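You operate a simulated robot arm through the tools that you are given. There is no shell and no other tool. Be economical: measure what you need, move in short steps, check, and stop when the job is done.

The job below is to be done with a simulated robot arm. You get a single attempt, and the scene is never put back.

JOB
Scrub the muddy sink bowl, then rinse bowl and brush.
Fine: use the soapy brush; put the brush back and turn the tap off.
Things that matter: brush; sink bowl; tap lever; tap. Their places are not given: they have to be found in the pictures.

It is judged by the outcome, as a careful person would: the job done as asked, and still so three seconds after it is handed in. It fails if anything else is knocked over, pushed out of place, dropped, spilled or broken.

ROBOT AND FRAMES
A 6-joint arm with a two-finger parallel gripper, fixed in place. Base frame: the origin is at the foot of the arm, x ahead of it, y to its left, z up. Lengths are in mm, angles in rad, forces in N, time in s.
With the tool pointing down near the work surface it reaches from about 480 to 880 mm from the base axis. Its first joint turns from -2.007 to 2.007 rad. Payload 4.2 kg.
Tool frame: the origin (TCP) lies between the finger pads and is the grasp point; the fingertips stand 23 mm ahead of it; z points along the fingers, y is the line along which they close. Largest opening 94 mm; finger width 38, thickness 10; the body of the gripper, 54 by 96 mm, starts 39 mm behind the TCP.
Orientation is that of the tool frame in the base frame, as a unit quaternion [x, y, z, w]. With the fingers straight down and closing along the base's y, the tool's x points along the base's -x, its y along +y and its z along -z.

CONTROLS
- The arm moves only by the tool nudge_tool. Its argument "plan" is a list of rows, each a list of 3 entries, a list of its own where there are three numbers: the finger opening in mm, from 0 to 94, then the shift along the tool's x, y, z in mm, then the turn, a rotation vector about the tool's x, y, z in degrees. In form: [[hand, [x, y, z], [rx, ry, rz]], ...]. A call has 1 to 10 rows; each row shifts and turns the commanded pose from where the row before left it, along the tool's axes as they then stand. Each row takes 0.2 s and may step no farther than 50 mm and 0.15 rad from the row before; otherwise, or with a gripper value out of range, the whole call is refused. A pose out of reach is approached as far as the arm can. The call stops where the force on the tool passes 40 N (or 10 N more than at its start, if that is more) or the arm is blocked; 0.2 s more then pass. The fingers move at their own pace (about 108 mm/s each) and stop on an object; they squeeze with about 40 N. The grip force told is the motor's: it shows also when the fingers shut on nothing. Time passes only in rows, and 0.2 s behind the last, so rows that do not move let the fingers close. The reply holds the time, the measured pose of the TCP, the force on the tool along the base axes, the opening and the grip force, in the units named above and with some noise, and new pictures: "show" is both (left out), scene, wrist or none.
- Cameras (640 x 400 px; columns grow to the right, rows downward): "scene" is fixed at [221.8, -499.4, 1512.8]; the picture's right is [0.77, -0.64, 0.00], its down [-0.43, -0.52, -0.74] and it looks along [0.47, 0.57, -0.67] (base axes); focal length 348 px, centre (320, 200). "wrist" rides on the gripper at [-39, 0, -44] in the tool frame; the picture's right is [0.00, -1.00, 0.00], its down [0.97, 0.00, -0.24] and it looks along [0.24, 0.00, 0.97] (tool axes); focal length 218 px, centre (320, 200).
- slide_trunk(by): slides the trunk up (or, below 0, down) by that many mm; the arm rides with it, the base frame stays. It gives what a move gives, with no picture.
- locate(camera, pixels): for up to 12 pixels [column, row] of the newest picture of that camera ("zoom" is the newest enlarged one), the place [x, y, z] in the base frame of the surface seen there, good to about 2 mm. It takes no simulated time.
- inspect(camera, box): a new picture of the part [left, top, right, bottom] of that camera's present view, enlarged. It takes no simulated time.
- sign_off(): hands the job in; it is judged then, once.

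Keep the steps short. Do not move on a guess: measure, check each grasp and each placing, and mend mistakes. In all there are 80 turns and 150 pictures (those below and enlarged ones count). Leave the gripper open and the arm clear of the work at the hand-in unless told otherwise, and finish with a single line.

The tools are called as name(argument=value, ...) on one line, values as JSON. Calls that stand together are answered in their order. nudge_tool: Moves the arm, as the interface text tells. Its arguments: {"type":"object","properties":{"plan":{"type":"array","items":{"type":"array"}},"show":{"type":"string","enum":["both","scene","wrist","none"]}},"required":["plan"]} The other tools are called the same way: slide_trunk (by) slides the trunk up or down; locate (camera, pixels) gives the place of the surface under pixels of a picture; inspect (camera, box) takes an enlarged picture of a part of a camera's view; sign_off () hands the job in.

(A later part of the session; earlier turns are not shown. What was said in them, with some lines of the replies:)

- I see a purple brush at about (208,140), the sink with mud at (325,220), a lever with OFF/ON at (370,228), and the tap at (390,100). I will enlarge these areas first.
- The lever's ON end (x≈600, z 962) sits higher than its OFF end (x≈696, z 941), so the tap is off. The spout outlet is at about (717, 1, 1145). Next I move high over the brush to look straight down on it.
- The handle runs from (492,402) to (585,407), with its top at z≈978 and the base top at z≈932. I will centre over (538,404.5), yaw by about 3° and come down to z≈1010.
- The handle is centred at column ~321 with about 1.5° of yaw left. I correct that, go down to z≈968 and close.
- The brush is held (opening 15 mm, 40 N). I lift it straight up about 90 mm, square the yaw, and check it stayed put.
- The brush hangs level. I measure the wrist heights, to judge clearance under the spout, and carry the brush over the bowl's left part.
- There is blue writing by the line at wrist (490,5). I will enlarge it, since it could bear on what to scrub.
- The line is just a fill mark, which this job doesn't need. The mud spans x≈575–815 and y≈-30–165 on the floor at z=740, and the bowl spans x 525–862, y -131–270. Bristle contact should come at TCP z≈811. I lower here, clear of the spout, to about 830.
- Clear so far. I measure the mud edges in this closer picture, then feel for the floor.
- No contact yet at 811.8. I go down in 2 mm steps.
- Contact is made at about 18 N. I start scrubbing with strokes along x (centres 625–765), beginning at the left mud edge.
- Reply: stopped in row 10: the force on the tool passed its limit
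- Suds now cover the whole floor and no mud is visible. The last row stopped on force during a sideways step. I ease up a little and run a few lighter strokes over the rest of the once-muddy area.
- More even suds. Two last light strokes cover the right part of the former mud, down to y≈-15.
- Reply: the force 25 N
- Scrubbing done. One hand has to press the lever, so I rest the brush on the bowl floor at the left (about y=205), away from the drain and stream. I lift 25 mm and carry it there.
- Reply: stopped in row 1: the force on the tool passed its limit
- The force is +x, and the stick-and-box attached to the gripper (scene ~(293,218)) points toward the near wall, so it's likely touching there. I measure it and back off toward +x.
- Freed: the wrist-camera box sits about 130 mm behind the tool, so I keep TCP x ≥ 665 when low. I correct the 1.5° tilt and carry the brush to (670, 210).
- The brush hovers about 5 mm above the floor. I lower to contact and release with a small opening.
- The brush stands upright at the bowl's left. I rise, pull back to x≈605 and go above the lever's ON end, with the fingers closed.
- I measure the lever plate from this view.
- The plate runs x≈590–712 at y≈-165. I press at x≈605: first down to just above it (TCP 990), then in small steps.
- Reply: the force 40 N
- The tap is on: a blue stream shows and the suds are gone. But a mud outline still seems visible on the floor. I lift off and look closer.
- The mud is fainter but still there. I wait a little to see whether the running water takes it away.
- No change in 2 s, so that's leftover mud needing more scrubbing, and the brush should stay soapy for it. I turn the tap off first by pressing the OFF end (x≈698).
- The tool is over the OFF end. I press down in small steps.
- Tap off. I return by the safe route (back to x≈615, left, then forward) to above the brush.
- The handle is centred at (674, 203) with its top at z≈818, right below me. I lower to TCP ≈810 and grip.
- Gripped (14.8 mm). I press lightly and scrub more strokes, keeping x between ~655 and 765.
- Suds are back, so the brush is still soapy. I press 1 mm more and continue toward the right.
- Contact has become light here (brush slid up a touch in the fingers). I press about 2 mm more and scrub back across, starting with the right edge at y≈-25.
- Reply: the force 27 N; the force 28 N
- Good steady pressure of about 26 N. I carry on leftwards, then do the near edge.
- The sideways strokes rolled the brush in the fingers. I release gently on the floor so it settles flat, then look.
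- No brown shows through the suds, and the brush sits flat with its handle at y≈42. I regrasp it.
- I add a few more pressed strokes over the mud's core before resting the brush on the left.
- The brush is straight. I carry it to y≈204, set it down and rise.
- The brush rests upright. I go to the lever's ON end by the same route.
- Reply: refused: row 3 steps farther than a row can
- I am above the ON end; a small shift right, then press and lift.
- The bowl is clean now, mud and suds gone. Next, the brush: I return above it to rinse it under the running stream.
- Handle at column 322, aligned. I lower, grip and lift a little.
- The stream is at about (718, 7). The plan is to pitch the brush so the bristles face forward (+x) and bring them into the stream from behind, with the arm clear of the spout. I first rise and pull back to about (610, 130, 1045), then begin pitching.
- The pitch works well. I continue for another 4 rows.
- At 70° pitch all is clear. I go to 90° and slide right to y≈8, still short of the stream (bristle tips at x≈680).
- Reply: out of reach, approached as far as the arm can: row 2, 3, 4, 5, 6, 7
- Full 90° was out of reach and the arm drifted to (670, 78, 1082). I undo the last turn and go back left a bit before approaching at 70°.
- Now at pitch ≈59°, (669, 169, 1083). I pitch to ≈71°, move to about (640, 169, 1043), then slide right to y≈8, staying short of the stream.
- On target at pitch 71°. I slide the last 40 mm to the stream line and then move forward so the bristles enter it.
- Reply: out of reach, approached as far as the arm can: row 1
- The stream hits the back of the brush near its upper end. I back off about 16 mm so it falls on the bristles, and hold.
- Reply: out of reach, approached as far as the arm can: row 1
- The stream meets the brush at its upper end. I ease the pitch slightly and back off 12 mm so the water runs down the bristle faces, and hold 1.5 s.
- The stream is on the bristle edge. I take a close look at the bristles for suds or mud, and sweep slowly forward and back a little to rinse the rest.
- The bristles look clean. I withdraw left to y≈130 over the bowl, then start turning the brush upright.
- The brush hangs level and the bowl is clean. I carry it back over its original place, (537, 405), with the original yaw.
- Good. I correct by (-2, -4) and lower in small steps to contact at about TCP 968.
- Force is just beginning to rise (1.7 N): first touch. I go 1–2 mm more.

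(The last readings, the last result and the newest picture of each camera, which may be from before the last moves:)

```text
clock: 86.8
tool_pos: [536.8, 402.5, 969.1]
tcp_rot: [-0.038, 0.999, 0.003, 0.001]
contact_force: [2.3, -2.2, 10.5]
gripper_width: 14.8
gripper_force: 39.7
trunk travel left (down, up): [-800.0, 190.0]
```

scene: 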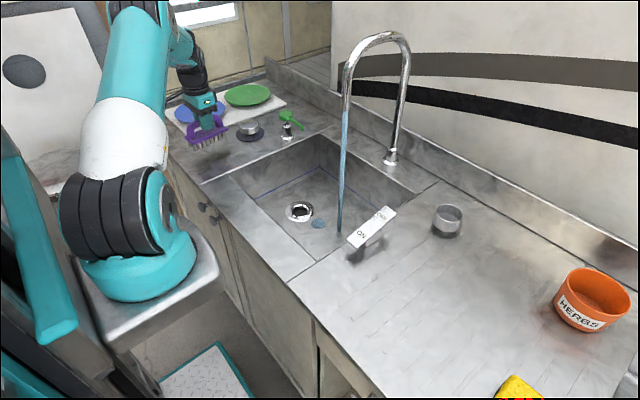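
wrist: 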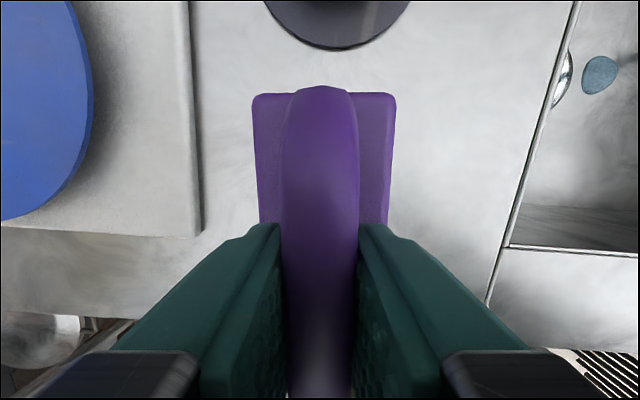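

The brush stands on the counter (10 N). I release, lift straight up and check.

nudge_tool(plan=[[40, [0, 0, 0], [0, 0, 0]], [60, [0, 0, 0], [0, 0, 0]], [60, [0, 0, 0], [0, 0, 0]], [60, [0, 0, -30], [0, 0, 0]], [60, [0, 0, -45], [0, 0, 0]], [60, [0, 0, -45], [0, 0, 4.5]]], show="both")

inspect(camera="scene", box=[180, 100, 310, 180])

locate(camera="wrist", pixels=[[320, 130], [320, 200], [320, 240]])

```text
clock: 88.2
tool_pos: [537.1, 403.0, 1087.3]
tcp_rot: [0.002, 1.0, 0.002, -0.001]
contact_force: [-0.1, 0.0, 0.3]
gripper_width: 59.8
gripper_force: 0.2
trunk travel left (down, up): [-800.0, 190.0]
```

scene: 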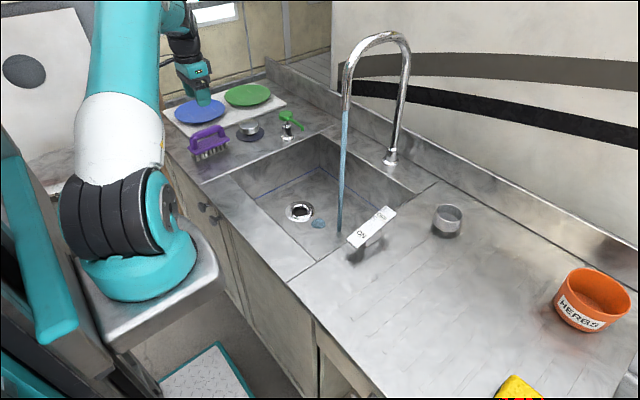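
wrist: 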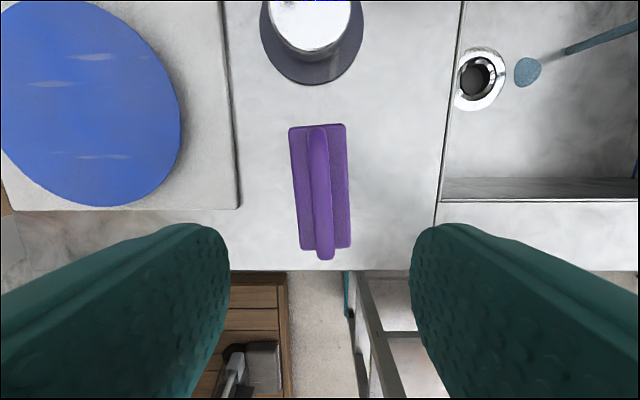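

```text
4.92 times, centred on (245, 140) of scene
```

zoom: 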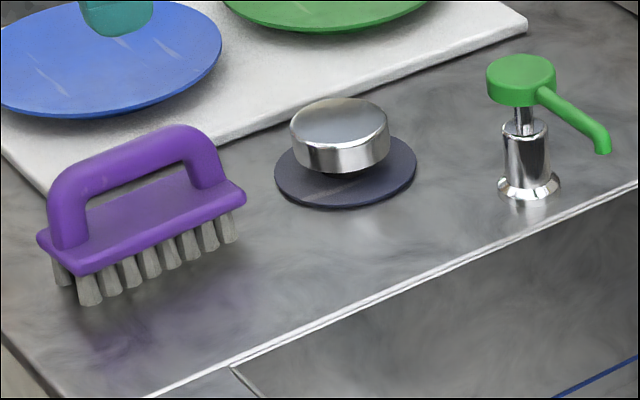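

```text
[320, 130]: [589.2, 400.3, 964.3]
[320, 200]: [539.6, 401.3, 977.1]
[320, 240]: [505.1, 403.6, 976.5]
```

The brush is back in place, upright. But its bristles look darker than at the start, which could be wet bare bristle or leftover mud. I look closer before turning the tap off.

inspect(camera="scene", box=[185, 120, 235, 165])

nudge_tool(plan=[[60, [40, -30, 0], [0, 0, 0]], [60, [0, -50, 20], [0, 0, 0]], [60, [0, -50, 20], [0, 0, 0]], [60, [0, 0, 0], [0, 0, 0]]], show="wrist")

inspect(camera="wrist", box=[60, 60, 260, 220])

```text
8.89 times, centred on (210, 142) of scene
```

zoom: 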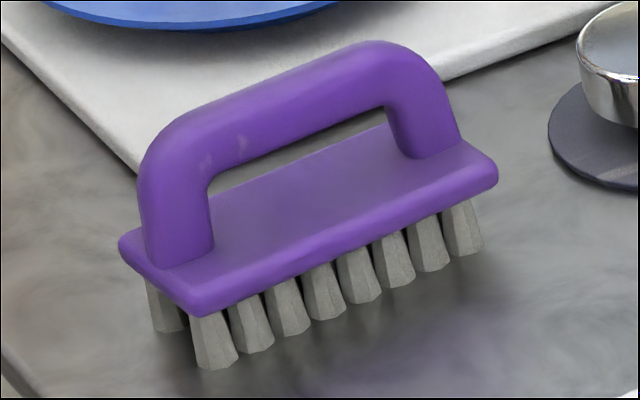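

```text
refused: row 2 steps farther than a row can; nothing moved
```

```text
2.50 times, centred on (160, 140) of wrist
```

zoom: 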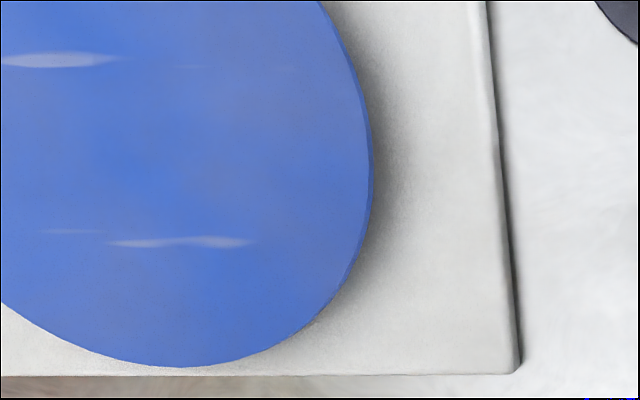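

The bristles are an even clean grey with no mud. They were soap-white at t=78 in the stream and had turned plain by t=80 in the same spot, so the soap has been rinsed out. Now to the lever's OFF end.

nudge_tool(plan=[[40, [0, -48, 0], [0, 0, 0]], [0, [-15, -46, 0], [0, 0, 0]], [0, [-15, -46, 0], [0, 0, 0]], [0, [-15, -46, 0], [0, 0, 0]], [0, [-10, -47, 0], [0, 0, 0]], [0, [0, -50, 0], [0, 0, 0]], [0, [0, -50, 0], [0, 0, 0]], [0, [0, -50, 0], [0, 0, 0]], [0, [0, -50, 0], [0, 0, 0]], [0, [0, -50, 0], [0, 0, 0]]], show="none")

nudge_tool(plan=[[0, [0, -48, 0], [0, 0, 0]], [0, [-20, -35, 20], [0, 0, 0]], [0, [-42, 0, 20], [0, 0, 0]], [0, [-42, 0, 20], [0, 0, 0]], [0, [0, 0, 0], [0, 0, 0]]], show="both")

```text
clock: 90.4
tool_pos: [587.2, -83.4, 1086.0]
tcp_rot: [0.001, 1.0, 0.001, 0.0]
contact_force: [-0.1, 0.1, -0.9]
gripper_width: 0.2
gripper_force: 40.1
trunk travel left (down, up): [-800.0, 190.0]
```

```text
clock: 91.6
tool_pos: [691.7, -162.8, 1027.6]
tcp_rot: [0.002, 1.0, 0.002, 0.001]
contact_force: [0.8, 1.2, 0.2]
gripper_width: 0.0
gripper_force: 40.4
trunk travel left (down, up): [-800.0, 190.0]
```

scene: 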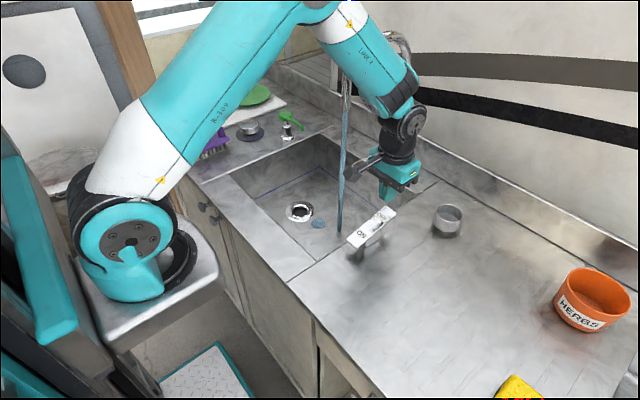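
wrist: 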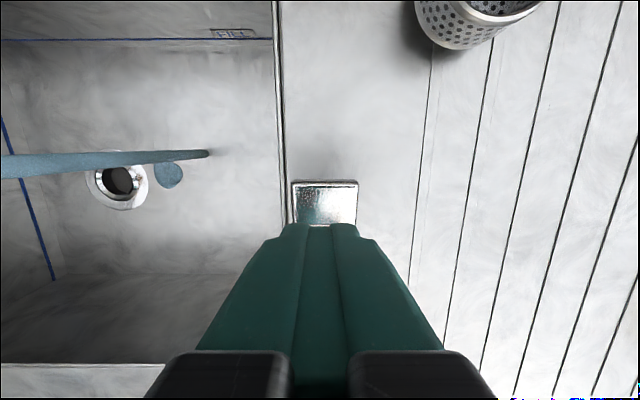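

Over the OFF end. I press as before and lift.

nudge_tool(plan=[[0, [-3, -2, 25], [0, 0, 0]], [0, [0, 0, 16], [0, 0, 0]], [0, [0, 0, 6], [0, 0, 0]], [0, [0, 0, 5], [0, 0, 0]], [0, [0, 0, 5], [0, 0, 0]], [0, [0, 0, 4], [0, 0, 0]], [0, [0, 0, -35], [0, 0, 0]], [0, [10, 0, -45], [0, 0, 0]], [30, [45, 0, -10], [0, 0, 0]], [60, [45, 0, 0], [0, 0, 0]]], show="both")

inspect(camera="scene", box=[230, 80, 430, 260])

```text
clock: 93.8
tool_pos: [596.3, -170.8, 1053.5]
tcp_rot: [0.001, 1.0, 0.001, 0.0]
contact_force: [1.0, 0.5, -0.2]
gripper_width: 60.3
gripper_force: 0.1
trunk travel left (down, up): [-800.0, 190.0]
```

scene: 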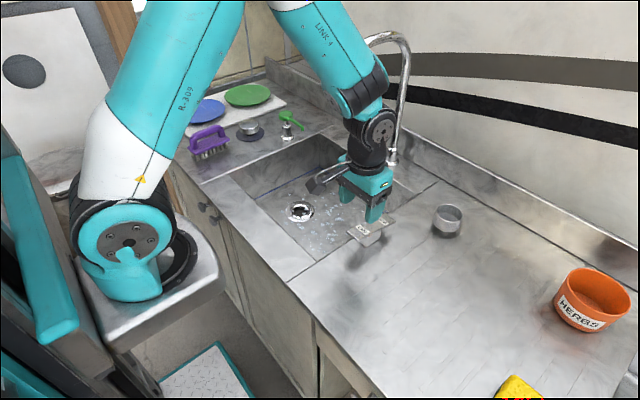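
wrist: 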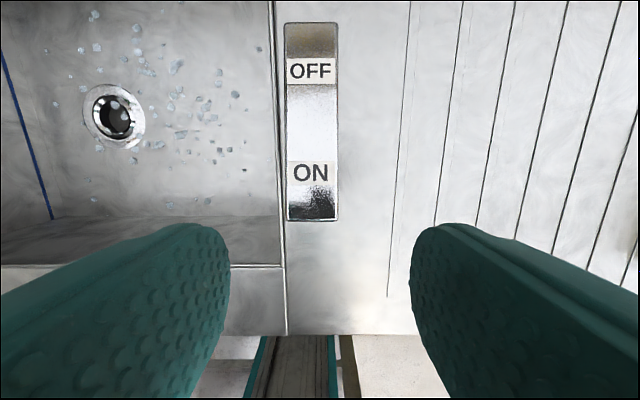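

```text
2.22 times, centred on (330, 170) of scene
```

zoom: 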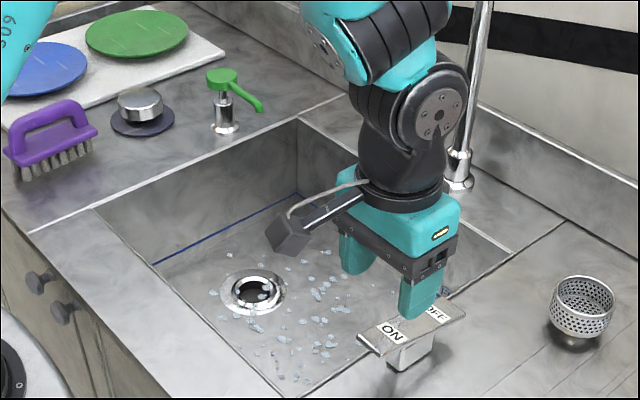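

The tap is off and the clean bowl has only water drops. I raise the open gripper clear and take a last look.

nudge_tool(plan=[[90, [20, 0, -45], [0, 0, 0]], [90, [20, 20, -40], [0, 0, 0]], [90, [20, 40, -20], [0, 0, 0]], [90, [10, 45, -10], [0, 0, 0]], [90, [0, 45, 0], [0, 0, 0]], [90, [0, 45, 0], [0, 0, 0]], [90, [0, 45, 0], [0, 0, 0]], [90, [0, 0, 0], [0, 0, 0]]], show="both")

```text
clock: 95.6
tool_pos: [526.3, 74.5, 1171.0]
tcp_rot: [0.002, 1.0, 0.001, 0.0]
contact_force: [-0.1, -0.2, 0.2]
gripper_width: 89.8
gripper_force: 0.1
trunk travel left (down, up): [-800.0, 190.0]
```

scene: 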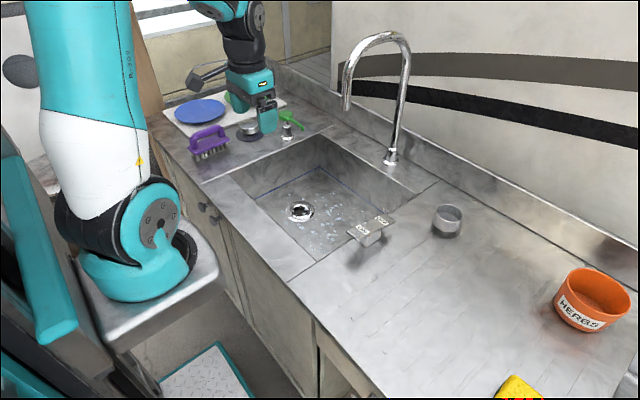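
wrist: 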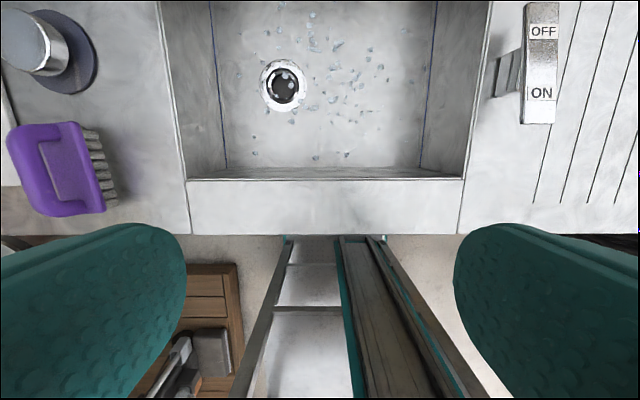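

The bowl is clean, the tap is off with no stream, the brush is back in its place, nothing else has moved, and the gripper is open and clear. I hand it in.

sign_off()

```text
The job is handed in.
```

The sink bowl is scrubbed and rinsed, the brush is rinsed and back in its place, and the tap is off.
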